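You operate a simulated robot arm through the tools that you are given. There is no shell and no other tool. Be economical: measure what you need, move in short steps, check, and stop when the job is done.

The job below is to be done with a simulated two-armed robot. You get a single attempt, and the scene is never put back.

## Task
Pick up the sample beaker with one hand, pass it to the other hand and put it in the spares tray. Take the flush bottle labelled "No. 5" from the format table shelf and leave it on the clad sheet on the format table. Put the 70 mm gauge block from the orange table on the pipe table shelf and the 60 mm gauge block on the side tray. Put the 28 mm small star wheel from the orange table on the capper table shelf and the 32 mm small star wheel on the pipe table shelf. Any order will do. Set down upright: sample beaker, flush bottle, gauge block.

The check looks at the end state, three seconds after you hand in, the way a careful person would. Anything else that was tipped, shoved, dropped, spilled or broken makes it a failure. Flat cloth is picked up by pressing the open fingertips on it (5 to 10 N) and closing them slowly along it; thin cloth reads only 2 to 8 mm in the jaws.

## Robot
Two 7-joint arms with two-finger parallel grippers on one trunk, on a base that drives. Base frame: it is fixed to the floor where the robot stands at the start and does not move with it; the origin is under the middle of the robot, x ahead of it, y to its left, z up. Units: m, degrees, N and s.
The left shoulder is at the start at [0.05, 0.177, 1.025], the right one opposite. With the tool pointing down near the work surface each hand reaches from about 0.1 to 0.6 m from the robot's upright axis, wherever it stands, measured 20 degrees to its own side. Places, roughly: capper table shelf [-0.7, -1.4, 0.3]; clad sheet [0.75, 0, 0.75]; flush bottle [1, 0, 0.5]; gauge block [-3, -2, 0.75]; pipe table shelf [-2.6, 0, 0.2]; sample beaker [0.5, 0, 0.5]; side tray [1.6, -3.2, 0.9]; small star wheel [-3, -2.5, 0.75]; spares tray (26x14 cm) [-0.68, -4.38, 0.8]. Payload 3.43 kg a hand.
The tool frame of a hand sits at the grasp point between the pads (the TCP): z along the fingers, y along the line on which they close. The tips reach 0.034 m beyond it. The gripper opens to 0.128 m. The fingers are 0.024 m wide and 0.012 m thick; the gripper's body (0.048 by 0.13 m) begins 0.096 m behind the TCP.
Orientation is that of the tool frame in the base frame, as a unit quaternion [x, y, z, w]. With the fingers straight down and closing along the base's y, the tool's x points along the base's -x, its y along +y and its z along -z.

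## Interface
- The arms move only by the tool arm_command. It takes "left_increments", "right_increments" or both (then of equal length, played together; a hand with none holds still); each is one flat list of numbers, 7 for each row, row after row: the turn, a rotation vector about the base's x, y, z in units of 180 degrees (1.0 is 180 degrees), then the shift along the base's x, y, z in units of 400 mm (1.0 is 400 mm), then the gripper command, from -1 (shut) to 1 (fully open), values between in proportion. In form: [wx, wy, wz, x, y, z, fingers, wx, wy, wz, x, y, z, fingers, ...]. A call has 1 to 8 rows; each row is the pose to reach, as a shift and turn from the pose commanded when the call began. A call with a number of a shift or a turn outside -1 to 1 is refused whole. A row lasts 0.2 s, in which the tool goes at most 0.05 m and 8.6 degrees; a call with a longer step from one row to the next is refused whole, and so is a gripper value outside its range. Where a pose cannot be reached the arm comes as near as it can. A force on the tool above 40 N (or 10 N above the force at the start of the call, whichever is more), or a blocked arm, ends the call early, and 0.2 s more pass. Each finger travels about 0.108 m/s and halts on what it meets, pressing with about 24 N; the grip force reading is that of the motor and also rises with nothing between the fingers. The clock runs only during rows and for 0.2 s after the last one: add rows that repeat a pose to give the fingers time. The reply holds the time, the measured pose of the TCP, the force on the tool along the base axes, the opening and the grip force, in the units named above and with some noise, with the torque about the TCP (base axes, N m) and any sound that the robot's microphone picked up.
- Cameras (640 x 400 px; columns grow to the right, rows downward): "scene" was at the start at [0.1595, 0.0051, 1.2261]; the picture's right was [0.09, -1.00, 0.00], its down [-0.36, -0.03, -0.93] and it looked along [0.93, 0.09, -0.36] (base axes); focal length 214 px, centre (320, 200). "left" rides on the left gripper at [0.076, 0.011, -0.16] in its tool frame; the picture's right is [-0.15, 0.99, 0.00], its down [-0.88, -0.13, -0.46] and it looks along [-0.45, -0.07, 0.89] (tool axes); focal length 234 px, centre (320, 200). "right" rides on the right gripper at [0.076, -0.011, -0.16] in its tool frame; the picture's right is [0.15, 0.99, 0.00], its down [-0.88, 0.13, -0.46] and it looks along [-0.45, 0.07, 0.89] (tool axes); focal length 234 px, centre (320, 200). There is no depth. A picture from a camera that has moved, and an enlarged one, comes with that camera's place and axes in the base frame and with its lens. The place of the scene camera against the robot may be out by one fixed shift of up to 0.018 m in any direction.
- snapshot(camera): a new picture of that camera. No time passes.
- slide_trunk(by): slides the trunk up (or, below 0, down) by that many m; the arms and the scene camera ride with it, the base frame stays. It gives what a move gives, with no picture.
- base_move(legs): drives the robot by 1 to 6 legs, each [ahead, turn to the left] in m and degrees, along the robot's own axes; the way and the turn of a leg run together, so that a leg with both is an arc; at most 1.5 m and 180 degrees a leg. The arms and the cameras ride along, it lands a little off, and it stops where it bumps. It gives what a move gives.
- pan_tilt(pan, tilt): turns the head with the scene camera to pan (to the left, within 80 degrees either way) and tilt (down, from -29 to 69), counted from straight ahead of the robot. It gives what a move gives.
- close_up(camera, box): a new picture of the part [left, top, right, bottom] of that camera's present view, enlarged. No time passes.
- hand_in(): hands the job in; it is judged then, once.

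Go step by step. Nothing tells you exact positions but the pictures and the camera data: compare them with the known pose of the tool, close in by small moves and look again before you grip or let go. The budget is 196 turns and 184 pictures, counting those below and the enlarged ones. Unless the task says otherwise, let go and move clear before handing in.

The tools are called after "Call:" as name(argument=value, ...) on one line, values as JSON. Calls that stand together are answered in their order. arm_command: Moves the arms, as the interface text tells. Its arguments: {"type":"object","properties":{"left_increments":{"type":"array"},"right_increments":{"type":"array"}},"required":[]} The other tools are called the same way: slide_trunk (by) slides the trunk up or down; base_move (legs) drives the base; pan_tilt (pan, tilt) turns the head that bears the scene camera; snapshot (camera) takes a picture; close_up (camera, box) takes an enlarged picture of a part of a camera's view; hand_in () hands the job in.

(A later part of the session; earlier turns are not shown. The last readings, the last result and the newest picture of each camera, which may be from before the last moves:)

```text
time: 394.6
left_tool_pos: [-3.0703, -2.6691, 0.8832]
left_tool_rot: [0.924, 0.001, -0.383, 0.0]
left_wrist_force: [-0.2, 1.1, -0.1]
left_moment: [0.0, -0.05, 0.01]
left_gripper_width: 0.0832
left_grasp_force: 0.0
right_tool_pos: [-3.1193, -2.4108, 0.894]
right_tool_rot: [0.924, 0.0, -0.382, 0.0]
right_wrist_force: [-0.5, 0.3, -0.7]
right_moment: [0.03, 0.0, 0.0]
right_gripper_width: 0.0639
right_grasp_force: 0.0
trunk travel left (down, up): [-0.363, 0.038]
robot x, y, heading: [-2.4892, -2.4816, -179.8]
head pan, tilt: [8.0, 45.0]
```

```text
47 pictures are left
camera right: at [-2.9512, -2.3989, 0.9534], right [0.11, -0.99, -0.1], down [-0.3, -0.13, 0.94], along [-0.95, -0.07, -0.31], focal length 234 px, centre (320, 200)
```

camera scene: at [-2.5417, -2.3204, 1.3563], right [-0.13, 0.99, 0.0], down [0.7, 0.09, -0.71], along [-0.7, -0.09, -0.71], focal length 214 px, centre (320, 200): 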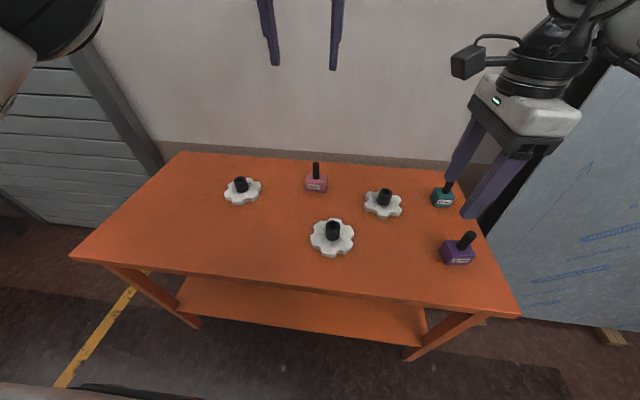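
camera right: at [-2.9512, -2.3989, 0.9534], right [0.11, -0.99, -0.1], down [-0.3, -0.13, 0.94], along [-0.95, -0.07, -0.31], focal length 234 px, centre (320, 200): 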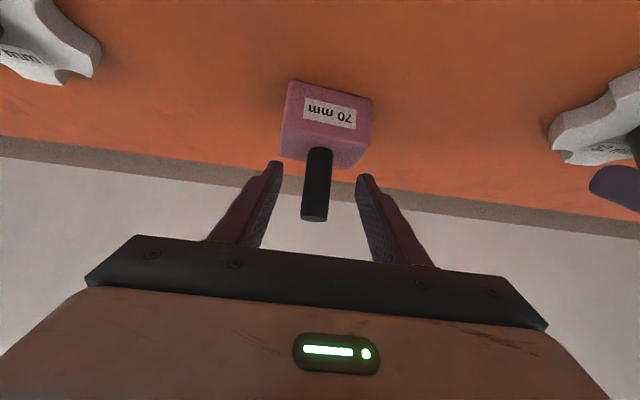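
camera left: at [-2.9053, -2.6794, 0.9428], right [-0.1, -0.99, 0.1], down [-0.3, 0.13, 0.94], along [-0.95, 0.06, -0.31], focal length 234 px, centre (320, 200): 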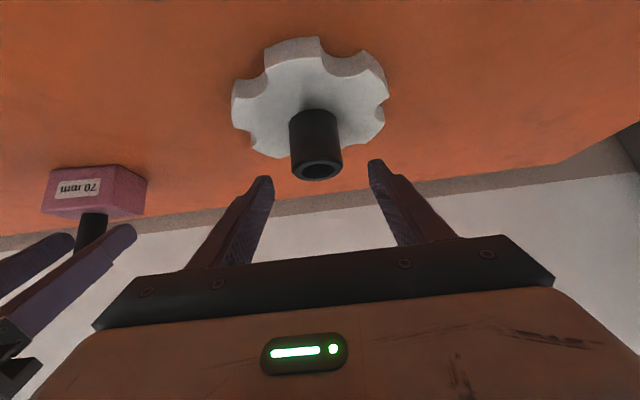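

Call:
arm_command(left_increments=[0, 0, 0, 0, 0, -0.03, 0.3, 0, 0, 0, 0, 0, -0.055, 0.3, 0, 0, 0, 0, 0, -0.07, 0.3, 0, 0, 0, 0, 0, -0.07, 0, 0, 0, 0, 0, 0, -0.07, -0.3, 0, 0, 0, 0, 0, -0.07, -0.7, 0, 0, 0, 0, 0, -0.07, -1, 0, 0, 0, 0, 0, -0.07, -1], right_increments=[0, 0, 0, 0, 0, 0, 0, 0, 0, 0, 0, 0, 0, -0.2, 0, 0, 0, 0, 0, 0, -0.4, 0, 0, 0, 0, 0, 0, -0.6, 0, 0, 0, 0, 0, 0, -0.8, 0, 0, 0, 0, 0, 0, -1, 0, 0, 0, 0, 0, 0, -1, 0, 0, 0, 0, 0, 0, -1])

```text
time: 396.4
left_tool_pos: [-3.0697, -2.6687, 0.8569]
left_tool_rot: [0.924, 0.002, -0.382, 0.0]
left_wrist_force: [-0.4, -0.8, 0.1]
left_moment: [-0.17, 0.09, -0.05]
left_gripper_width: 0.0478
left_grasp_force: 24.3
right_tool_pos: [-3.1182, -2.4107, 0.894]
right_tool_rot: [0.924, 0.0, -0.383, 0.001]
right_wrist_force: [0.0, 0.5, 0.9]
right_moment: [0.11, 0.03, -0.02]
right_gripper_width: 0.0264
right_grasp_force: 24.3
trunk travel left (down, up): [-0.363, 0.038]
robot x, y, heading: [-2.4885, -2.4845, -179.5]
head pan, tilt: [8.0, 45.0]
```

Both gripped (48 mm hub, 26 mm handle). I lift both.

Call:
arm_command(left_increments=[0, 0, 0, 0, 0, 0.03, -1, 0, 0, 0, 0, 0, 0.1, -1, 0, 0, 0, 0, 0, 0.2, -1, 0, 0, 0, 0, 0, 0.3, -1, 0, 0, 0, 0, 0, 0.4, -1], right_increments=[0, 0, 0, 0, 0, 0.03, -1, 0, 0, 0, 0, 0, 0.1, -1, 0, 0, 0, 0, 0, 0.2, -1, 0, 0, 0, 0.05, 0, 0.3, -1, 0, 0, 0, 0.1, 0, 0.4, -1])

Call:
snapshot(camera="scene")

```text
time: 397.6
left_tool_pos: [-3.0718, -2.6666, 1.0168]
left_tool_rot: [0.924, 0.002, -0.382, 0.0]
left_wrist_force: [0.0, 0.0, -3.4]
left_moment: [-0.03, 0.0, -0.01]
left_gripper_width: 0.0476
left_grasp_force: 24.8
right_tool_pos: [-3.0793, -2.4111, 1.0542]
right_tool_rot: [0.924, 0.002, -0.382, 0.002]
right_wrist_force: [-0.3, 0.2, -1.4]
right_moment: [-0.02, -0.06, 0.05]
right_gripper_width: 0.0263
right_grasp_force: 23.6
trunk travel left (down, up): [-0.363, 0.038]
robot x, y, heading: [-2.4892, -2.4792, -179.9]
head pan, tilt: [8.0, 45.0]
```

```text
46 pictures are left
camera scene: at [-2.6416, -2.4973, 1.3562], right [-0.14, 0.99, 0.0], down [0.7, 0.1, -0.71], along [-0.7, -0.1, -0.71], focal length 214 px, centre (320, 200)
```

scene: 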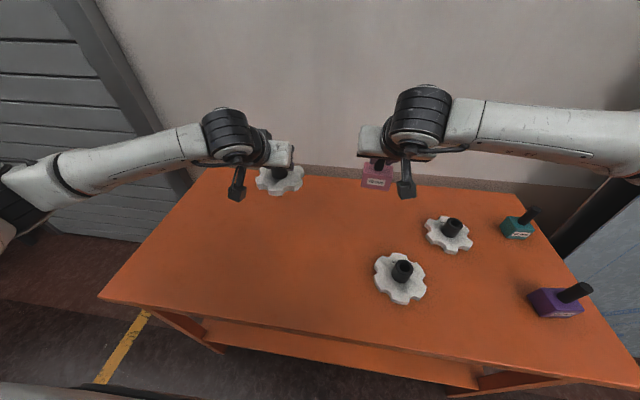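

Now to the pipe table with both.

Call:
base_move(legs=[[-0.6, 0], [0, -90], [1.4, 0], [1.05, 0], [0, 90]])

Call:
pan_tilt(pan=0, tilt=35)

Call:
snapshot(camera="scene")

```text
time: 420.3
left_tool_pos: [-2.463, -0.258, 1.0162]
left_tool_rot: [0.924, 0.019, -0.382, 0.007]
left_wrist_force: [0.6, 0.7, -2.7]
left_moment: [0.01, -0.03, 0.02]
left_gripper_width: 0.0478
left_grasp_force: 23.6
right_tool_pos: [-2.48, -0.0016, 1.0537]
right_tool_rot: [0.924, 0.017, -0.382, 0.009]
right_wrist_force: [-0.4, 0.3, -2.2]
right_moment: [-0.01, -0.02, -0.02]
right_gripper_width: 0.0263
right_grasp_force: 24.1
trunk travel left (down, up): [-0.363, 0.038]
robot x, y, heading: [-1.893, -0.0516, -177.7]
head pan, tilt: [8.0, 45.0]
```

```text
time: 421.0
left_tool_pos: [-2.4644, -0.2569, 1.0168]
left_tool_rot: [0.924, 0.019, -0.381, 0.007]
left_wrist_force: [-0.1, -0.5, -2.4]
left_moment: [-0.03, 0.0, 0.01]
left_gripper_width: 0.048
left_grasp_force: 23.9
right_tool_pos: [-2.4805, -0.0023, 1.055]
right_tool_rot: [0.924, 0.018, -0.382, 0.008]
right_wrist_force: [-0.2, -0.4, -1.9]
right_moment: [0.0, -0.03, 0.02]
right_gripper_width: 0.0263
right_grasp_force: 23.9
trunk travel left (down, up): [-0.363, 0.038]
robot x, y, heading: [-1.8873, -0.0518, -177.6]
head pan, tilt: [0.0, 35.0]
```

```text
45 pictures are left
camera scene: at [-2.0481, -0.0616, 1.3709], right [-0.04, 1.0, 0.0], down [0.57, 0.02, -0.82], along [-0.82, -0.03, -0.57], focal length 214 px, centre (320, 200)
```

scene: 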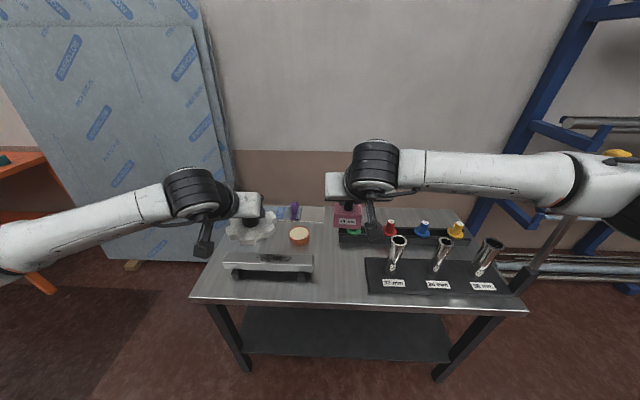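

The shelf front is at about x = -2.4, z ≈ 0.3 and it looks empty. I back off, lower the trunk and both hands.

Call:
base_move(legs=[[-0.42, -2.3]])

Call:
slide_trunk(by=-0.36)

Call:
arm_command(left_increments=[0, 0, 0, 0, 0, -0.1, -1, 0, 0, 0, 0, 0, -0.2, -1, 0, 0, 0, 0, 0, -0.3, -1, 0, 0, 0, 0, 0, -0.4, -1, 0, 0, 0, 0, 0, -0.5, -1], right_increments=[0, 0, 0, 0, 0, -0.1, -1, 0, 0, 0, 0, 0, -0.2, -1, 0, 0, 0, 0, 0, -0.3, -1, 0, 0, 0, 0, 0, -0.4, -1, 0, 0, 0, 0, 0, -0.5, -1])

Call:
snapshot(camera="scene")

```text
time: 423.5
left_tool_pos: [-2.0587, -0.2276, 1.0168]
left_tool_rot: [0.924, 0.003, -0.383, 0.001]
left_wrist_force: [0.9, 0.5, -2.9]
left_moment: [0.0, -0.03, -0.04]
left_gripper_width: 0.0483
left_grasp_force: 24.5
right_tool_pos: [-2.0671, 0.0275, 1.0538]
right_tool_rot: [0.924, 0.002, -0.382, 0.002]
right_wrist_force: [0.3, 0.5, -3.2]
right_moment: [0.02, -0.05, 0.02]
right_gripper_width: 0.0264
right_grasp_force: 24.2
trunk travel left (down, up): [-0.363, 0.038]
robot x, y, heading: [-1.4765, -0.0436, -179.8]
head pan, tilt: [0.0, 35.0]
```

```text
time: 427.0
left_tool_pos: [-2.0598, -0.2287, 0.6561]
left_tool_rot: [0.924, 0.003, -0.382, 0.001]
left_wrist_force: [-0.3, 0.4, -3.6]
left_moment: [0.03, -0.05, -0.02]
left_gripper_width: 0.0481
left_grasp_force: 23.5
right_tool_pos: [-2.0668, 0.0282, 0.6945]
right_tool_rot: [0.924, 0.002, -0.382, 0.002]
right_wrist_force: [0.1, 0.1, -0.8]
right_moment: [0.02, -0.05, 0.0]
right_gripper_width: 0.0261
right_grasp_force: 24.1
trunk travel left (down, up): [-0.003, 0.398]
robot x, y, heading: [-1.4764, -0.0401, -179.6]
head pan, tilt: [0.0, 35.0]
```

```text
time: 428.2
left_tool_pos: [-2.0599, -0.2282, 0.4555]
left_tool_rot: [0.924, 0.003, -0.382, 0.001]
left_wrist_force: [-0.5, -0.1, -3.3]
left_moment: [0.04, -0.05, -0.02]
left_gripper_width: 0.0479
left_grasp_force: 24.4
right_tool_pos: [-2.0678, 0.0297, 0.4933]
right_tool_rot: [0.924, 0.001, -0.383, 0.002]
right_wrist_force: [-1.1, 0.0, -2.0]
right_moment: [0.0, -0.04, -0.05]
right_gripper_width: 0.0263
right_grasp_force: 24.2
trunk travel left (down, up): [-0.003, 0.398]
robot x, y, heading: [-1.4743, -0.0386, -179.5]
head pan, tilt: [0.0, 35.0]
```

```text
44 pictures are left
camera scene: at [-1.6374, -0.0459, 1.0111], right [-0.01, 1.0, 0.0], down [0.57, 0.0, -0.82], along [-0.82, -0.01, -0.57], focal length 214 px, centre (320, 200)
```

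scene: 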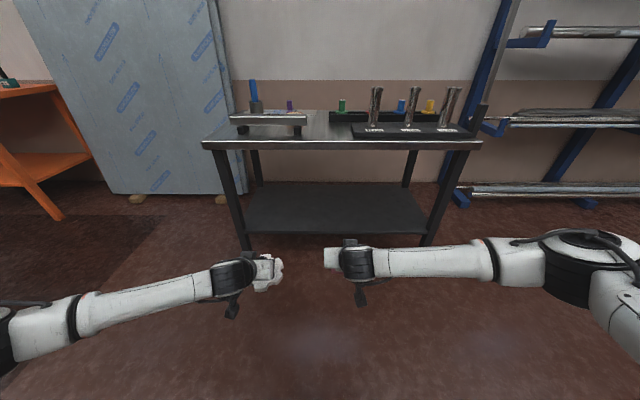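

Shelf z is about 0.25, its front at x ≈ -2.41, table underside about 0.67. I lower a bit more and drive in.

Call:
arm_command(left_increments=[0, 0, 0, 0, 0, -0.08, -1, 0, 0, 0, 0, 0, -0.16, -1], right_increments=[0, 0, 0, 0, 0, -0.08, -1, 0, 0, 0, 0, 0, -0.16, -1])

Call:
base_move(legs=[[0.43, -0.4]])

Call:
snapshot(camera="scene")

Call:
snapshot(camera="right")

```text
time: 428.8
left_tool_pos: [-2.0593, -0.2294, 0.3882]
left_tool_rot: [0.926, 0.009, -0.378, 0.0]
left_wrist_force: [6.1, -14.6, -13.3]
left_moment: [0.69, 0.95, -0.88]
left_gripper_width: 0.0479
left_grasp_force: 24.9
right_tool_pos: [-2.0671, 0.0298, 0.429]
right_tool_rot: [0.925, 0.001, -0.381, 0.001]
right_wrist_force: [0.1, 0.7, -2.1]
right_moment: [0.0, -0.03, 0.05]
right_gripper_width: 0.0264
right_grasp_force: 24.0
trunk travel left (down, up): [-0.003, 0.398]
robot x, y, heading: [-1.475, -0.0363, -179.6]
head pan, tilt: [0.0, 35.0]
```

```text
time: 431.5
left_tool_pos: [-2.4945, -0.2236, 0.3928]
left_tool_rot: [0.925, -0.001, -0.381, -0.001]
left_wrist_force: [-0.6, 0.1, -2.4]
left_moment: [0.0, -0.02, 0.01]
left_gripper_width: 0.0477
left_grasp_force: 24.0
right_tool_pos: [-2.4969, 0.0331, 0.4306]
right_tool_rot: [0.924, -0.003, -0.382, 0.0]
right_wrist_force: [-0.3, -0.1, -0.8]
right_moment: [0.02, -0.03, 0.02]
right_gripper_width: 0.0264
right_grasp_force: 24.2
trunk travel left (down, up): [-0.003, 0.398]
robot x, y, heading: [-1.9062, -0.041, 179.7]
head pan, tilt: [0.0, 35.0]
```

```text
43 pictures are left
camera scene: at [-2.0683, -0.0459, 1.011], right [0.0, 1.0, 0.0], down [0.57, 0.0, -0.82], along [-0.82, 0.0, -0.57], focal length 214 px, centre (320, 200)
```

scene: 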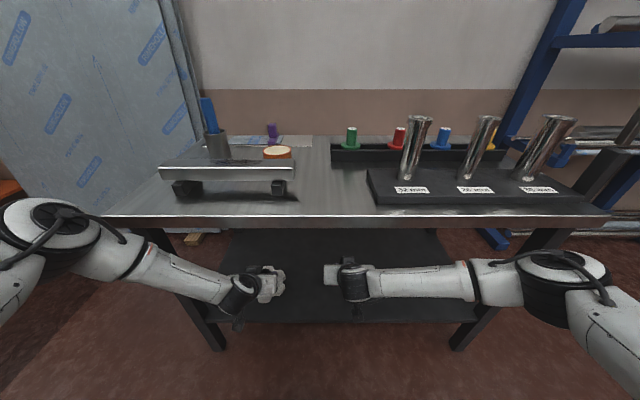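

```text
42 pictures are left
camera right: at [-2.3294, 0.0431, 0.4892], right [0.1, -0.99, -0.1], down [-0.3, -0.13, 0.94], along [-0.95, -0.06, -0.31], focal length 234 px, centre (320, 200)
```

right: 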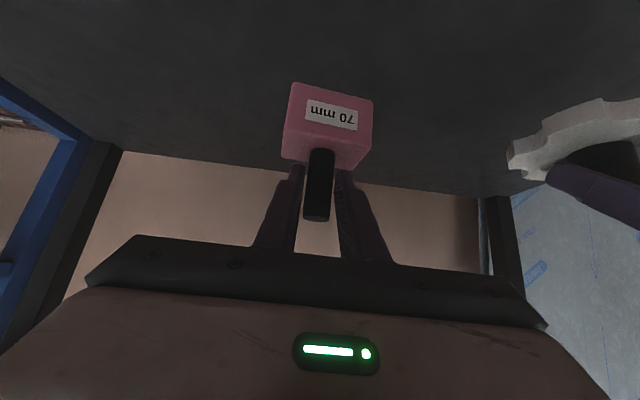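

Call:
base_move(legs=[[0.045, 0]])

Call:
arm_command(left_increments=[0, 0, 0, 0, 0, -0.04, -1, 0, 0, 0, 0, 0, -0.08, -1, 0, 0, 0, 0, 0, -0.11, -1, 0, 0, 0, 0, 0, -0.13, -1, 0, 0, 0, 0, 0, -0.15, -1], right_increments=[0, 0, 0, 0, 0, -0.04, -1, 0, 0, 0, 0, 0, -0.08, -1, 0, 0, 0, 0, 0, -0.11, -1, 0, 0, 0, 0, 0, -0.13, -1, 0, 0, 0, 0, 0, -0.15, -1])

```text
time: 432.4
left_tool_pos: [-2.539, -0.2237, 0.392]
left_tool_rot: [0.924, -0.002, -0.381, -0.001]
left_wrist_force: [-1.0, -1.1, -1.9]
left_moment: [0.03, -0.02, 0.01]
left_gripper_width: 0.0478
left_grasp_force: 23.8
right_tool_pos: [-2.5431, 0.033, 0.4299]
right_tool_rot: [0.924, -0.003, -0.382, 0.0]
right_wrist_force: [0.5, -0.8, -2.7]
right_moment: [0.0, -0.06, -0.01]
right_gripper_width: 0.0263
right_grasp_force: 24.4
trunk travel left (down, up): [-0.003, 0.398]
robot x, y, heading: [-1.9531, -0.0418, 180.0]
head pan, tilt: [0.0, 35.0]
```

```text
time: 433.6
left_tool_pos: [-2.5386, -0.2224, 0.3766]
left_tool_rot: [0.926, -0.001, -0.378, 0.002]
left_wrist_force: [-0.2, 0.5, -2.9]
left_moment: [-0.01, 0.02, 0.01]
left_gripper_width: 0.0478
left_grasp_force: 24.5
left hand out of reach, approached as far as the arm can: row 2, 3, 4, 5
right_tool_pos: [-2.5421, 0.0334, 0.37]
right_tool_rot: [0.924, -0.002, -0.381, 0.001]
right_wrist_force: [-0.1, 0.5, -2.4]
right_moment: [-0.03, -0.06, 0.0]
right_gripper_width: 0.0264
right_grasp_force: 23.7
trunk travel left (down, up): [-0.003, 0.398]
robot x, y, heading: [-1.9532, -0.0439, 179.9]
head pan, tilt: [0.0, 35.0]
```

Call:
arm_command(right_increments=[0, 0, 0, 0, 0, -0.015, -1, 0, 0, 0, 0, 0, -0.03, -1, 0, 0, 0, 0, 0, -0.045, -1, 0, 0, 0, 0, 0, -0.06, -1, 0, 0, 0, 0, 0, -0.075, -1, 0, 0, 0, 0, 0, -0.09, -1])

Call:
snapshot(camera="right")

```text
time: 435.0
left_tool_pos: [-2.5383, -0.2229, 0.38]
left_tool_rot: [0.926, 0.0, -0.378, 0.003]
left_wrist_force: [0.1, -0.3, -3.3]
left_moment: [-0.02, 0.01, -0.02]
left_gripper_width: 0.0478
left_grasp_force: 24.1
right_tool_pos: [-2.5467, 0.0323, 0.3419]
right_tool_rot: [0.922, -0.002, -0.388, 0.001]
right_wrist_force: [3.4, -0.2, 34.7]
right_moment: [0.09, 0.68, -0.01]
right_gripper_width: 0.0267
right_grasp_force: 23.6
trunk travel left (down, up): [-0.003, 0.398]
robot x, y, heading: [-1.9523, -0.0425, 180.0]
head pan, tilt: [0.0, 35.0]
```

```text
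41 pictures are left
camera right: at [-2.3782, 0.0424, 0.3987], right [0.1, -0.99, -0.1], down [-0.29, -0.13, 0.95], along [-0.95, -0.06, -0.3], focal length 234 px, centre (320, 200)
```

right: 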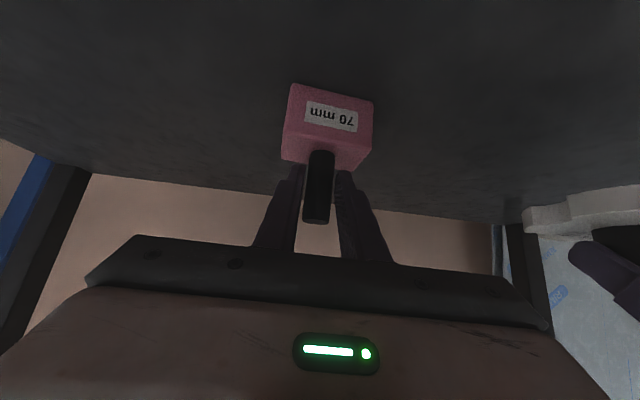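

Block is on the shelf (z≈0.25). I ease off and release it.

Call:
arm_command(right_increments=[0, 0, 0, 0, 0, 0.012, -1, 0, 0, 0, 0, 0, 0.022, -1, 0, 0, 0, 0, 0, 0.022, -0.5, 0, 0, 0, 0, 0, 0.022, -0.2, 0, 0, 0, 0, 0, 0.022, 0])

Call:
snapshot(camera="right")

```text
time: 436.2
left_tool_pos: [-2.538, -0.2224, 0.3781]
left_tool_rot: [0.926, -0.002, -0.377, 0.002]
left_wrist_force: [0.7, -0.4, -3.0]
left_moment: [0.01, 0.01, 0.01]
left_gripper_width: 0.048
left_grasp_force: 23.7
right_tool_pos: [-2.5415, 0.0336, 0.3423]
right_tool_rot: [0.924, -0.003, -0.382, 0.0]
right_wrist_force: [1.1, 0.6, 0.2]
right_moment: [0.01, 0.01, 0.03]
right_gripper_width: 0.064
right_grasp_force: 0.2
trunk travel left (down, up): [-0.003, 0.398]
robot x, y, heading: [-1.9547, -0.0424, 179.9]
head pan, tilt: [0.0, 35.0]
```

```text
40 pictures are left
camera right: at [-2.374, 0.0439, 0.4016], right [0.1, -0.99, -0.1], down [-0.3, -0.13, 0.94], along [-0.95, -0.06, -0.31], focal length 234 px, centre (320, 200)
```

right: 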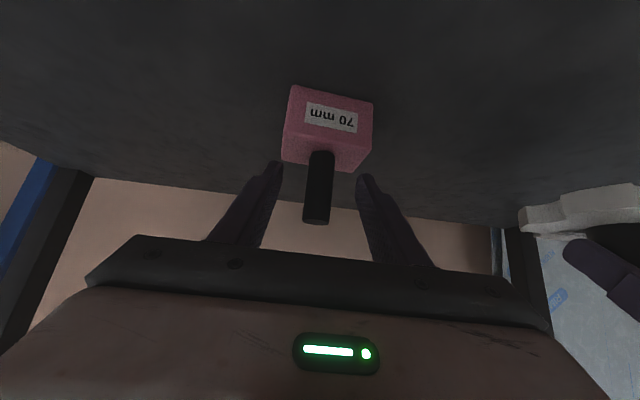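

Upright. I withdraw the right hand, then bring the base nearer so the left arm can reach lower.

Call:
arm_command(right_increments=[0, 0, 0, 0.04, 0, 0.04, 0, 0, 0, 0, 0.1, 0, 0.1, 0, 0, 0, 0, 0.2, 0, 0.13, 0, 0, 0, 0, 0.3, 0.02, 0.13, 0, 0, 0, 0, 0.4, 0.05, 0.13, 0, 0, 0, 0, 0.5, 0.08, 0.15, 0])

Call:
base_move(legs=[[0.1, 0]])

Call:
arm_command(left_increments=[0, 0, 0, 0.08, 0, 0, -1, 0, 0, 0, 0.16, 0, 0, -1, 0, 0, 0, 0.22, 0, 0, -1, 0, 0, 0, 0.22, 0, -0.04, -1, 0, 0, 0, 0.22, 0, -0.08, -1, 0, 0, 0, 0.22, 0, -0.1, -1])

```text
time: 437.6
left_tool_pos: [-2.538, -0.2235, 0.3776]
left_tool_rot: [0.926, 0.0, -0.377, 0.003]
left_wrist_force: [0.2, 0.3, -2.2]
left_moment: [0.0, 0.0, 0.0]
left_gripper_width: 0.0478
left_grasp_force: 23.5
right_tool_pos: [-2.3402, 0.0626, 0.4028]
right_tool_rot: [0.924, -0.003, -0.382, 0.0]
right_wrist_force: [0.2, 0.5, -0.6]
right_moment: [-0.02, 0.0, -0.03]
right_gripper_width: 0.0639
right_grasp_force: 0.1
trunk travel left (down, up): [-0.003, 0.398]
robot x, y, heading: [-1.9502, -0.0379, 179.6]
head pan, tilt: [0.0, 35.0]
```

```text
time: 438.5
left_tool_pos: [-2.5477, -0.2271, 0.3593]
left_tool_rot: [0.935, -0.002, -0.355, 0.002]
left_wrist_force: [0.6, -0.1, -2.3]
left_moment: [0.02, 0.02, -0.03]
left_gripper_width: 0.0477
left_grasp_force: 24.1
right_tool_pos: [-2.3749, 0.0604, 0.4031]
right_tool_rot: [0.924, -0.001, -0.383, 0.001]
right_wrist_force: [0.2, -0.8, 0.1]
right_moment: [0.0, 0.01, -0.01]
right_gripper_width: 0.0638
right_grasp_force: 0.1
trunk travel left (down, up): [-0.003, 0.398]
robot x, y, heading: [-1.9865, -0.039, -179.8]
head pan, tilt: [0.0, 35.0]
stopped in leg 1: the robot was blocked; the commanded pose is now the measured one
```

```text
time: 439.9
left_tool_pos: [-2.4845, -0.1964, 0.3362]
left_tool_rot: [0.938, 0.003, -0.346, 0.014]
left_wrist_force: [-0.3, -0.3, -2.0]
left_moment: [0.03, 0.0, -0.01]
left_gripper_width: 0.048
left_grasp_force: 24.0
left hand out of reach, approached as far as the arm can: row 1, 2, 3, 4, 5, 6
right_tool_pos: [-2.3752, 0.0603, 0.4028]
right_tool_rot: [0.924, -0.001, -0.382, 0.0]
right_wrist_force: [0.2, -0.6, 0.3]
right_moment: [-0.01, -0.02, 0.02]
right_gripper_width: 0.064
right_grasp_force: 0.0
trunk travel left (down, up): [-0.003, 0.398]
robot x, y, heading: [-1.9842, -0.0446, -179.9]
head pan, tilt: [0.0, 35.0]
```

Call:
snapshot(camera="scene")

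Call:
snapshot(camera="left")

```text
39 pictures are left
camera scene: at [-2.1472, -0.0463, 1.011], right [0.0, 1.0, 0.0], down [0.57, 0.0, -0.82], along [-0.82, 0.0, -0.57], focal length 214 px, centre (320, 200)
```

scene: 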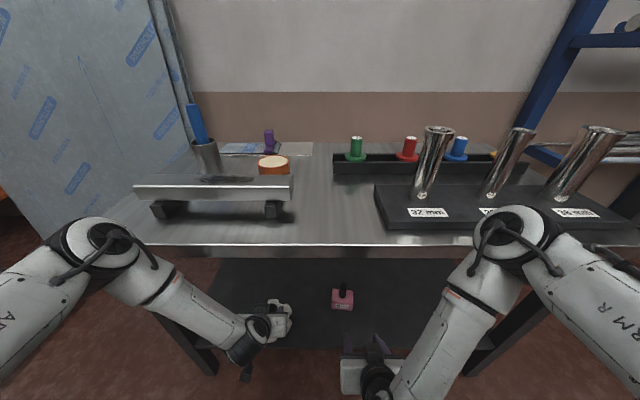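

```text
38 pictures are left
camera left: at [-2.3234, -0.2032, 0.4099], right [-0.1, -0.99, 0.12], down [-0.38, 0.15, 0.91], along [-0.92, 0.04, -0.39], focal length 234 px, centre (320, 200)
```

left: 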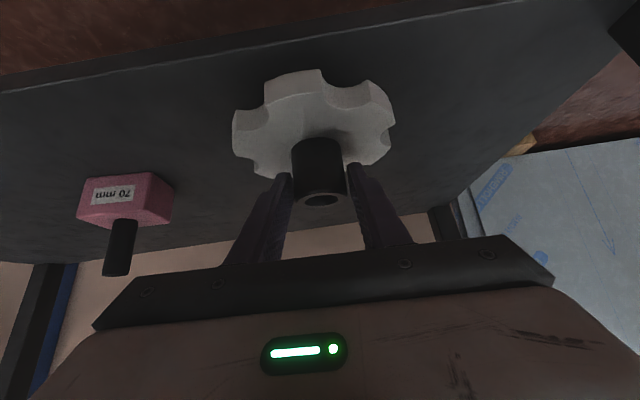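

The elbows are near the table's front edge, and the left reaches lower when nearer the middle. I lift the left a little, back the base 6 cm and shift the hand towards the middle.

Call:
arm_command(left_increments=[0, 0, 0, 0, 0, 0.05, -1, 0, 0, 0, 0, 0, 0.12, -1])

Call:
base_move(legs=[[-0.07, 0]])

Call:
arm_command(left_increments=[0, 0.01, 0, -0.06, 0.05, 0.02, -1, 0, 0.02, -0.004, -0.12, 0.1, 0.02, -1, 0, 0.025, -0.008, -0.18, 0.16, 0.02, -1, 0, 0.025, -0.01, -0.24, 0.16, 0.0, -1, 0, 0.025, -0.01, -0.27, 0.16, -0.05, -1, 0, 0.025, -0.01, -0.27, 0.16, -0.09, -1])

```text
time: 440.5
left_tool_pos: [-2.4804, -0.1962, 0.3867]
left_tool_rot: [0.934, -0.001, -0.356, 0.004]
left_wrist_force: [-0.1, 0.2, -2.5]
left_moment: [0.01, -0.02, 0.01]
left_gripper_width: 0.0479
left_grasp_force: 24.1
left hand out of reach, approached as far as the arm can: row 1
right_tool_pos: [-2.3744, 0.0601, 0.4026]
right_tool_rot: [0.924, -0.001, -0.381, 0.0]
right_wrist_force: [-0.6, 0.2, 0.1]
right_moment: [0.0, 0.01, 0.01]
right_gripper_width: 0.0639
right_grasp_force: 0.1
trunk travel left (down, up): [-0.003, 0.398]
robot x, y, heading: [-1.9841, -0.0382, -179.8]
head pan, tilt: [0.0, 35.0]
```

```text
time: 441.5
left_tool_pos: [-2.4115, -0.1967, 0.3878]
left_tool_rot: [0.935, -0.002, -0.356, 0.002]
left_wrist_force: [-0.7, -0.5, -2.7]
left_moment: [0.01, 0.0, 0.0]
left_gripper_width: 0.0479
left_grasp_force: 23.8
right_tool_pos: [-2.3061, 0.061, 0.4025]
right_tool_rot: [0.924, -0.001, -0.382, 0.0]
right_wrist_force: [-0.5, -0.1, 0.3]
right_moment: [-0.03, -0.02, -0.02]
right_gripper_width: 0.0638
right_grasp_force: 0.1
trunk travel left (down, up): [-0.003, 0.398]
robot x, y, heading: [-1.9171, -0.0409, -180.0]
head pan, tilt: [0.0, 35.0]
```

```text
time: 442.9
left_tool_pos: [-2.5193, -0.133, 0.3489]
left_tool_rot: [0.919, -0.017, -0.393, -0.003]
left_wrist_force: [0.1, -0.5, -2.2]
left_moment: [-0.01, -0.03, -0.03]
left_gripper_width: 0.0479
left_grasp_force: 23.9
right_tool_pos: [-2.3064, 0.0607, 0.4035]
right_tool_rot: [0.924, -0.001, -0.382, 0.001]
right_wrist_force: [0.3, 0.4, 0.2]
right_moment: [0.01, -0.01, 0.01]
right_gripper_width: 0.0639
right_grasp_force: 0.1
trunk travel left (down, up): [-0.003, 0.398]
robot x, y, heading: [-1.9142, -0.0448, -179.8]
head pan, tilt: [0.0, 35.0]
```

Call:
arm_command(left_increments=[0, -0.007, 0.008, 0, 0, -0.03, -1, 0, -0.007, 0.008, 0, 0, -0.06, -1, 0, -0.007, 0.008, 0, 0, -0.08, -1, 0, -0.007, 0.008, 0, 0, -0.095, -1, 0, -0.007, 0.008, 0, 0, -0.11, -1, 0, -0.007, 0.008, 0, 0, -0.12, -1])

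Call:
snapshot(camera="left")

```text
time: 444.3
left_tool_pos: [-2.5235, -0.1333, 0.3064]
left_tool_rot: [0.923, -0.003, -0.386, 0.003]
left_wrist_force: [2.7, -1.4, 19.6]
left_moment: [0.73, 0.13, -0.06]
left_gripper_width: 0.0483
left_grasp_force: 23.5
right_tool_pos: [-2.3048, 0.0607, 0.4045]
right_tool_rot: [0.924, -0.001, -0.383, 0.001]
right_wrist_force: [-0.2, 0.1, -0.2]
right_moment: [0.02, 0.0, 0.02]
right_gripper_width: 0.0641
right_grasp_force: 0.2
trunk travel left (down, up): [-0.003, 0.398]
robot x, y, heading: [-1.9138, -0.0422, -179.8]
head pan, tilt: [0.0, 35.0]
```

```text
37 pictures are left
camera left: at [-2.3573, -0.1451, 0.3653], right [-0.11, -0.99, 0.11], down [-0.29, 0.14, 0.95], along [-0.95, 0.07, -0.3], focal length 234 px, centre (320, 200)
```

left: 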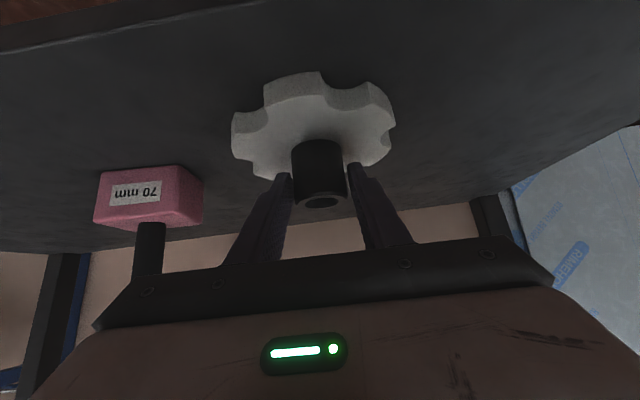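

Call:
arm_command(left_increments=[0, 0, 0, 0, 0, 0.01, -1, 0, 0, 0, 0, 0, 0.014, -0.6, 0, 0, 0, 0, 0, 0.014, -0.2, 0, 0, 0, 0, 0, 0.014, 0, 0, 0, 0, 0, 0, 0.014, 0])

Call:
arm_command(left_increments=[0, 0, 0, 0.04, 0, 0.04, 0, 0, 0, 0, 0.1, 0, 0.1, 0, 0, 0, 0, 0.19, 0, 0.15, 0, 0, 0, 0, 0.28, -0.03, 0.15, 0])

Call:
base_move(legs=[[-0.35, 0]])

Call:
close_up(camera="scene", box=[180, 80, 480, 280])

```text
time: 445.5
left_tool_pos: [-2.5207, -0.1327, 0.3072]
left_tool_rot: [0.924, -0.004, -0.382, 0.002]
left_wrist_force: [0.5, 0.6, 0.9]
left_moment: [0.0, 0.01, -0.01]
left_gripper_width: 0.0638
left_grasp_force: 0.2
right_tool_pos: [-2.3054, 0.0602, 0.4024]
right_tool_rot: [0.924, -0.002, -0.382, -0.001]
right_wrist_force: [0.6, -0.1, 0.8]
right_moment: [0.02, 0.0, -0.01]
right_gripper_width: 0.0642
right_grasp_force: 0.0
trunk travel left (down, up): [-0.003, 0.398]
robot x, y, heading: [-1.9186, -0.0442, -179.8]
head pan, tilt: [0.0, 35.0]
```

```text
time: 446.5
left_tool_pos: [-2.4068, -0.1465, 0.3669]
left_tool_rot: [0.924, -0.005, -0.382, 0.003]
left_wrist_force: [0.1, -0.2, -0.3]
left_moment: [0.0, 0.04, -0.01]
left_gripper_width: 0.0642
left_grasp_force: 0.1
right_tool_pos: [-2.3056, 0.0611, 0.4042]
right_tool_rot: [0.924, -0.001, -0.382, 0.0]
right_wrist_force: [0.7, 0.0, 0.1]
right_moment: [0.03, 0.01, 0.0]
right_gripper_width: 0.0638
right_grasp_force: 0.0
trunk travel left (down, up): [-0.003, 0.398]
robot x, y, heading: [-1.9159, -0.0427, -179.6]
head pan, tilt: [0.0, 35.0]
```

```text
time: 448.8
left_tool_pos: [-2.0592, -0.1438, 0.3679]
left_tool_rot: [0.924, -0.006, -0.382, 0.002]
left_wrist_force: [0.0, 0.2, -0.2]
left_moment: [-0.01, -0.01, 0.0]
left_gripper_width: 0.0638
left_grasp_force: 0.0
right_tool_pos: [-1.9572, 0.0623, 0.4024]
right_tool_rot: [0.924, -0.001, -0.382, 0.001]
right_wrist_force: [-0.4, 0.2, 1.0]
right_moment: [-0.02, -0.02, -0.02]
right_gripper_width: 0.064
right_grasp_force: 0.0
trunk travel left (down, up): [-0.003, 0.398]
robot x, y, heading: [-1.5674, -0.0452, -179.8]
head pan, tilt: [0.0, 35.0]
```

```text
2.00 times, centred on (330, 180) of scene
camera zoom: at [-1.7287, -0.0449, 1.011], right [0.0, 1.0, 0.0], down [0.57, 0.0, -0.82], along [-0.82, 0.0, -0.57], focal length 429 px, centre (300, 240)
```

zoom: 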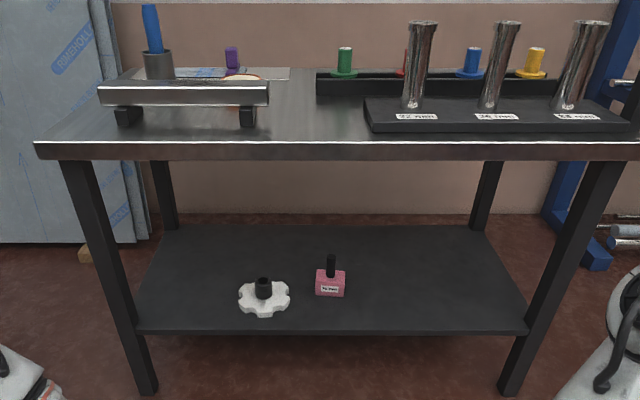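

Both sit properly on the pipe table shelf. Next trip: the 60 mm block (right hand) and the 28 mm wheel (left hand).

Call:
slide_trunk(by=0.36)

Call:
arm_command(left_increments=[0, 0, 0, 0, 0, 0.12, 0.3, 0, 0, 0, 0, 0, 0.24, 0.3, 0, 0, 0, 0, 0, 0.36, 0.3, 0, 0, 0, 0, -0.03, 0.48, 0.3, 0, 0, 0, 0, -0.06, 0.6, 0.3, 0, 0, 0, 0, -0.09, 0.72, 0.3, 0, 0, 0, 0, -0.12, 0.82, 0.3], right_increments=[0, 0, 0, 0, 0, 0.12, 0, 0, 0, 0, 0, 0, 0.24, 0, 0, 0, 0, 0, 0, 0.36, 0, 0, 0, 0, -0.02, 0.03, 0.48, 0, 0, 0, 0, -0.08, 0.06, 0.58, 0, 0, 0, 0, -0.15, 0.09, 0.68, 0, 0, 0, 0, -0.2, 0.1, 0.78, 0])

Call:
base_move(legs=[[0, 75], [1.45, 0], [0, 15], [0.68, 0], [0, -90]])

```text
time: 452.2
left_tool_pos: [-2.0593, -0.143, 0.7282]
left_tool_rot: [0.924, -0.005, -0.382, 0.002]
left_wrist_force: [0.1, 1.1, 0.5]
left_moment: [-0.02, -0.02, 0.0]
left_gripper_width: 0.0639
left_grasp_force: 0.0
right_tool_pos: [-1.9572, 0.0629, 0.7622]
right_tool_rot: [0.924, -0.001, -0.382, 0.001]
right_wrist_force: [0.4, 0.4, -0.3]
right_moment: [0.02, -0.01, 0.0]
right_gripper_width: 0.0638
right_grasp_force: 0.1
trunk travel left (down, up): [-0.363, 0.038]
robot x, y, heading: [-1.5666, -0.0403, -179.9]
head pan, tilt: [0.0, 35.0]
```

```text
refused: row 4 steps farther than a row can; nothing moved
```

```text
time: 470.7
left_tool_pos: [-2.3957, -2.2345, 0.7279]
left_tool_rot: [0.924, 0.005, -0.381, 0.006]
left_wrist_force: [0.4, 0.1, 0.4]
left_moment: [-0.04, 0.01, 0.0]
left_gripper_width: 0.0641
left_grasp_force: 0.1
right_tool_pos: [-2.2971, -2.0263, 0.7623]
right_tool_rot: [0.924, 0.008, -0.382, 0.004]
right_wrist_force: [-1.0, 0.4, 0.0]
right_moment: [-0.01, 0.02, -0.04]
right_gripper_width: 0.0639
right_grasp_force: 0.0
trunk travel left (down, up): [-0.363, 0.038]
robot x, y, heading: [-1.9037, -2.1233, -178.4]
head pan, tilt: [0.0, 35.0]
```

Call:
arm_command(left_increments=[0, 0, 0, 0, -0.03, 0.1, 0.3, 0, 0, 0, 0, -0.06, 0.2, 0.3, 0, 0, 0, 0, -0.09, 0.3, 0.3, 0, 0, 0, 0, -0.12, 0.4, 0.3, 0, 0, 0, 0, -0.15, 0.5, 0.3, 0, 0, 0, 0, -0.18, 0.6, 0.3, 0, 0, 0, 0, -0.21, 0.7, 0.3, 0, 0, 0, 0, -0.246, 0.8, 0.3], right_increments=[0, 0, 0, 0, 0.01, 0.1, 0, 0, 0, 0, 0, 0.02, 0.2, 0, 0, 0, 0, -0.02, 0.04, 0.3, 0, 0, 0, 0, -0.06, 0.06, 0.4, 0, 0, 0, 0, -0.1, 0.08, 0.5, 0, 0, 0, 0, -0.15, 0.1, 0.6, 0, 0, 0, 0, -0.2, 0.115, 0.7, 0, 0, 0, 0, -0.24, 0.115, 0.78, 0])

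Call:
base_move(legs=[[0.47, -1.5]])

Call:
snapshot(camera="left")

Call:
snapshot(camera="right")

```text
time: 472.5
left_tool_pos: [-2.3923, -2.3347, 1.0494]
left_tool_rot: [0.924, 0.004, -0.382, 0.006]
left_wrist_force: [-0.1, 0.2, -0.6]
left_moment: [0.02, 0.01, 0.01]
left_gripper_width: 0.0832
left_grasp_force: 0.1
right_tool_pos: [-2.3927, -1.9785, 1.0747]
right_tool_rot: [0.924, 0.009, -0.382, 0.004]
right_wrist_force: [0.9, -0.1, 0.9]
right_moment: [-0.02, -0.02, 0.01]
right_gripper_width: 0.0642
right_grasp_force: 0.1
trunk travel left (down, up): [-0.363, 0.038]
robot x, y, heading: [-1.9053, -2.1227, -178.8]
head pan, tilt: [0.0, 35.0]
```

```text
time: 475.3
left_tool_pos: [-2.8654, -2.3288, 1.05]
left_tool_rot: [0.924, -0.005, -0.382, 0.001]
left_wrist_force: [1.3, -0.2, -0.1]
left_moment: [0.0, 0.02, -0.01]
left_gripper_width: 0.0834
left_grasp_force: 0.0
right_tool_pos: [-2.8574, -1.9751, 1.0747]
right_tool_rot: [0.924, -0.002, -0.382, 0.0]
right_wrist_force: [-0.2, -0.3, -0.2]
right_moment: [-0.02, -0.02, 0.0]
right_gripper_width: 0.0642
right_grasp_force: 0.1
trunk travel left (down, up): [-0.363, 0.038]
robot x, y, heading: [-2.3709, -2.129, -180.0]
head pan, tilt: [0.0, 35.0]
```

```text
35 pictures are left
camera left: at [-2.6998, -2.3412, 1.1094], right [-0.11, -0.99, 0.11], down [-0.3, 0.14, 0.94], along [-0.95, 0.07, -0.31], focal length 234 px, centre (320, 200)
```

left: 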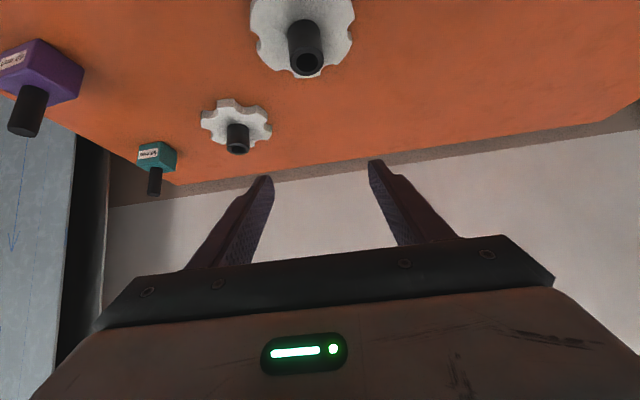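

```text
34 pictures are left
camera right: at [-2.6907, -1.9641, 1.1332], right [0.1, -0.99, -0.1], down [-0.3, -0.13, 0.94], along [-0.95, -0.06, -0.31], focal length 234 px, centre (320, 200)
```

right: 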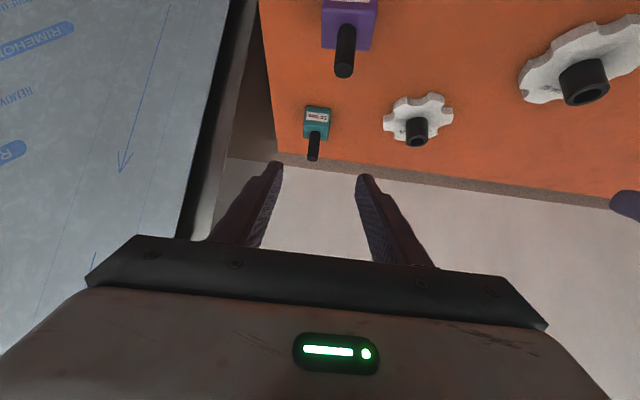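

Call:
arm_command(left_increments=[0, 0, 0, -0.03, -0.003, -0.08, 0.3, 0, 0, 0, -0.06, -0.006, -0.16, 0.3, 0, 0, 0, -0.09, -0.008, -0.24, 0.3, 0, 0, 0, -0.12, -0.01, -0.32, 0.3, 0, 0, 0, -0.1315, -0.0105, -0.39, 0.3, 0, 0, 0, -0.1315, -0.0105, -0.44, 0.3, 0, 0, 0, -0.1315, -0.0105, -0.465, 0.3, 0, 0, 0, -0.1315, -0.0105, -0.48, 0.3], right_increments=[0, 0, 0, -0.02, -0.008, -0.08, 0, 0, 0, 0, -0.04, -0.015, -0.16, 0, 0, 0, 0, -0.06, -0.022, -0.24, 0, 0, 0, 0, -0.0765, -0.03, -0.32, 0, 0, 0, 0, -0.0765, -0.03, -0.38, 0, 0, 0, 0, -0.0765, -0.03, -0.42, 0, 0, 0, 0, -0.0765, -0.03, -0.44, 0, 0, 0, 0, -0.0765, -0.03, -0.45, 0])

Call:
snapshot(camera="left")

Call:
snapshot(camera="right")

```text
time: 477.1
left_tool_pos: [-2.9155, -2.3329, 0.8566]
left_tool_rot: [0.924, -0.005, -0.383, 0.002]
left_wrist_force: [0.0, -0.2, 0.0]
left_moment: [-0.02, 0.01, -0.01]
left_gripper_width: 0.0832
left_grasp_force: 0.0
right_tool_pos: [-2.8891, -1.988, 0.8939]
right_tool_rot: [0.924, -0.002, -0.383, 0.0]
right_wrist_force: [-0.3, -0.4, 0.2]
right_moment: [0.01, -0.04, 0.01]
right_gripper_width: 0.0642
right_grasp_force: 0.0
trunk travel left (down, up): [-0.363, 0.038]
robot x, y, heading: [-2.3761, -2.1295, -179.8]
head pan, tilt: [0.0, 35.0]
```

```text
33 pictures are left
camera left: at [-2.7508, -2.3455, 0.9166], right [-0.11, -0.99, 0.11], down [-0.3, 0.14, 0.94], along [-0.95, 0.07, -0.31], focal length 234 px, centre (320, 200)
```

left: 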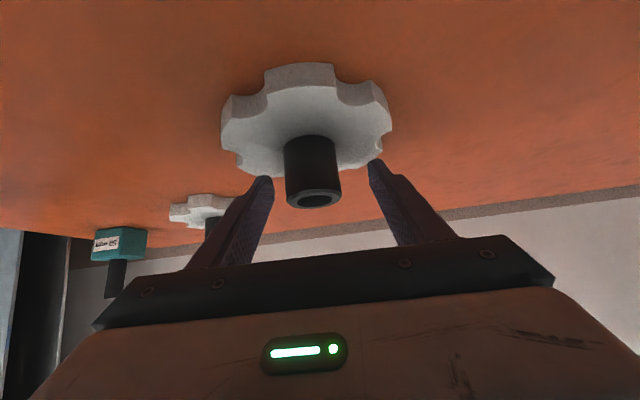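

```text
32 pictures are left
camera right: at [-2.7209, -1.9773, 0.9537], right [0.1, -0.99, -0.1], down [-0.3, -0.13, 0.94], along [-0.95, -0.06, -0.31], focal length 234 px, centre (320, 200)
```

right: 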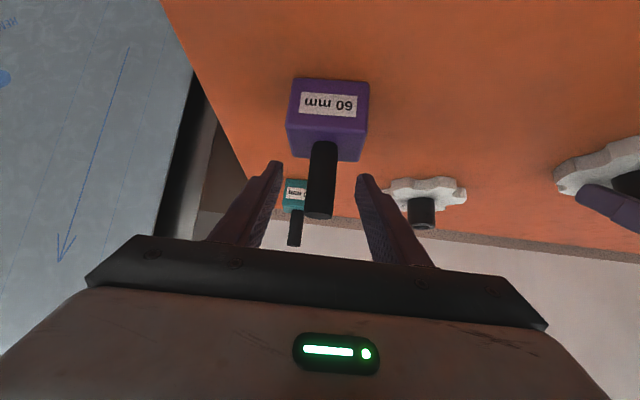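

Both are well straddled. I close both hands and lift.

Call:
arm_command(left_increments=[0, 0, 0, 0, 0, 0, 0, 0, 0, 0, 0, 0, 0, -0.3, 0, 0, 0, 0, 0, 0, -0.7, 0, 0, 0, 0, 0, 0, -1, 0, 0, 0, 0, 0, 0, -1, 0, 0, 0, 0, 0, 0, -1], right_increments=[0, 0, 0, 0, 0, 0, -0.2, 0, 0, 0, 0, 0, 0, -0.4, 0, 0, 0, 0, 0, 0, -0.6, 0, 0, 0, 0, 0, 0, -1, 0, 0, 0, 0, 0, 0, -1, 0, 0, 0, 0, 0, 0, -1])

Call:
arm_command(left_increments=[0, 0, 0, 0, 0, 0.03, -1, 0, 0, 0, 0, 0, 0.1, -1, 0, 0, 0, 0, 0, 0.2, -1, 0, 0, 0, 0, 0, 0.3, -1, 0, 0, 0, 0, 0, 0.4, -1], right_increments=[0, 0, 0, 0, 0, 0.03, -1, 0, 0, 0, 0, 0, 0.1, -1, 0, 0, 0, 0, 0, 0.2, -1, 0, 0, 0, 0, 0, 0.3, -1, 0, 0, 0, 0, 0, 0.4, -1])

Call:
base_move(legs=[[-0.47, 0]])

Call:
snapshot(camera="scene")

```text
time: 478.5
left_tool_pos: [-2.9155, -2.334, 0.8564]
left_tool_rot: [0.924, -0.006, -0.382, 0.001]
left_wrist_force: [-0.4, 1.3, 0.2]
left_moment: [0.28, 0.0, -0.01]
left_gripper_width: 0.0476
left_grasp_force: 23.9
right_tool_pos: [-2.8884, -1.9881, 0.8943]
right_tool_rot: [0.925, -0.002, -0.381, 0.0]
right_wrist_force: [0.2, -0.6, -1.1]
right_moment: [0.02, -0.01, -0.01]
right_gripper_width: 0.0266
right_grasp_force: 23.6
trunk travel left (down, up): [-0.363, 0.038]
robot x, y, heading: [-2.376, -2.1326, -180.0]
head pan, tilt: [0.0, 35.0]
```

```text
time: 479.7
left_tool_pos: [-2.9164, -2.3334, 1.0167]
left_tool_rot: [0.924, -0.006, -0.382, 0.003]
left_wrist_force: [-0.3, -0.6, -3.2]
left_moment: [0.01, -0.01, -0.02]
left_gripper_width: 0.0476
left_grasp_force: 23.2
right_tool_pos: [-2.8866, -1.9862, 1.0526]
right_tool_rot: [0.925, -0.002, -0.381, 0.0]
right_wrist_force: [0.5, -0.1, -1.9]
right_moment: [0.02, 0.0, -0.04]
right_gripper_width: 0.0263
right_grasp_force: 23.5
trunk travel left (down, up): [-0.363, 0.038]
robot x, y, heading: [-2.3778, -2.1297, -180.0]
head pan, tilt: [0.0, 35.0]
```

```text
time: 482.5
left_tool_pos: [-2.4453, -2.3331, 1.0177]
left_tool_rot: [0.924, -0.002, -0.381, 0.003]
left_wrist_force: [0.1, -0.3, -2.2]
left_moment: [0.02, 0.01, 0.03]
left_gripper_width: 0.0477
left_grasp_force: 23.9
right_tool_pos: [-2.419, -1.988, 1.0547]
right_tool_rot: [0.924, 0.002, -0.382, 0.001]
right_wrist_force: [0.4, -0.4, -1.7]
right_moment: [0.01, 0.0, 0.0]
right_gripper_width: 0.0262
right_grasp_force: 24.6
trunk travel left (down, up): [-0.363, 0.038]
robot x, y, heading: [-1.9039, -2.1236, -179.5]
head pan, tilt: [0.0, 35.0]
```

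```text
31 pictures are left
camera scene: at [-2.0649, -2.1305, 1.371], right [-0.01, 1.0, 0.0], down [0.57, 0.0, -0.82], along [-0.82, -0.01, -0.57], focal length 214 px, centre (320, 200)
```

scene: 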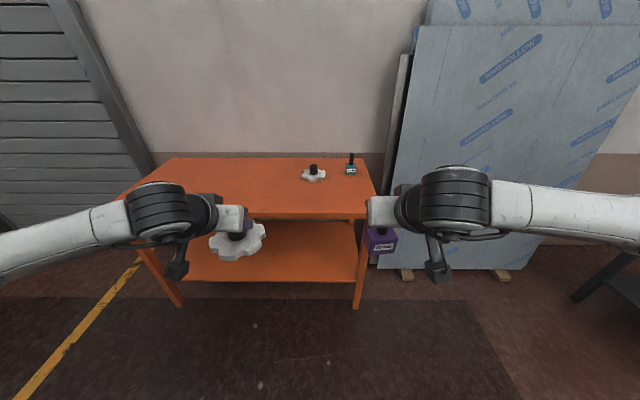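

Call:
base_move(legs=[[0, -90.5], [1.5, 0], [0.25, 0], [0, -90], [1.2, 0], [0, -90]])

Call:
pan_tilt(pan=0, tilt=40)

Call:
snapshot(camera="scene")

```text
time: 508.5
left_tool_pos: [-0.4805, -0.9705, 1.017]
left_tool_rot: [0.663, 0.644, -0.271, 0.27]
left_wrist_force: [0.4, -0.1, -2.0]
left_moment: [0.01, 0.03, 0.02]
left_gripper_width: 0.048
left_grasp_force: 24.3
right_tool_pos: [-0.8248, -0.9332, 1.0532]
right_tool_rot: [0.66, 0.646, -0.272, 0.269]
right_wrist_force: [-0.4, -0.2, -3.1]
right_moment: [0.0, 0.02, 0.03]
right_gripper_width: 0.026
right_grasp_force: 24.3
trunk travel left (down, up): [-0.363, 0.038]
robot x, y, heading: [-0.6713, -0.4214, -90.8]
head pan, tilt: [0.0, 35.0]
```

```text
time: 509.2
left_tool_pos: [-0.4795, -0.9679, 1.0168]
left_tool_rot: [0.664, 0.644, -0.271, 0.268]
left_wrist_force: [0.3, -0.4, -2.2]
left_moment: [0.0, -0.07, 0.0]
left_gripper_width: 0.0478
left_grasp_force: 24.3
right_tool_pos: [-0.8251, -0.9334, 1.0537]
right_tool_rot: [0.661, 0.646, -0.273, 0.267]
right_wrist_force: [0.5, 0.5, -1.8]
right_moment: [0.06, -0.05, -0.01]
right_gripper_width: 0.0262
right_grasp_force: 24.0
trunk travel left (down, up): [-0.363, 0.038]
robot x, y, heading: [-0.6753, -0.4287, -90.8]
head pan, tilt: [0.0, 40.0]
```

```text
30 pictures are left
camera scene: at [-0.68, -0.5817, 1.3634], right [-1.0, 0.02, 0.0], down [0.01, 0.64, -0.77], along [-0.01, -0.77, -0.64], focal length 214 px, centre (320, 200)
```

scene: 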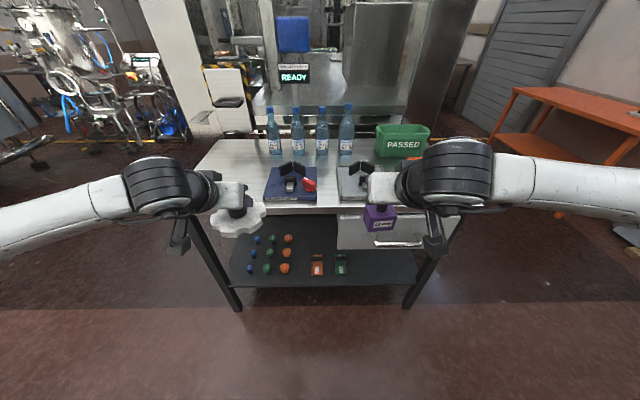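

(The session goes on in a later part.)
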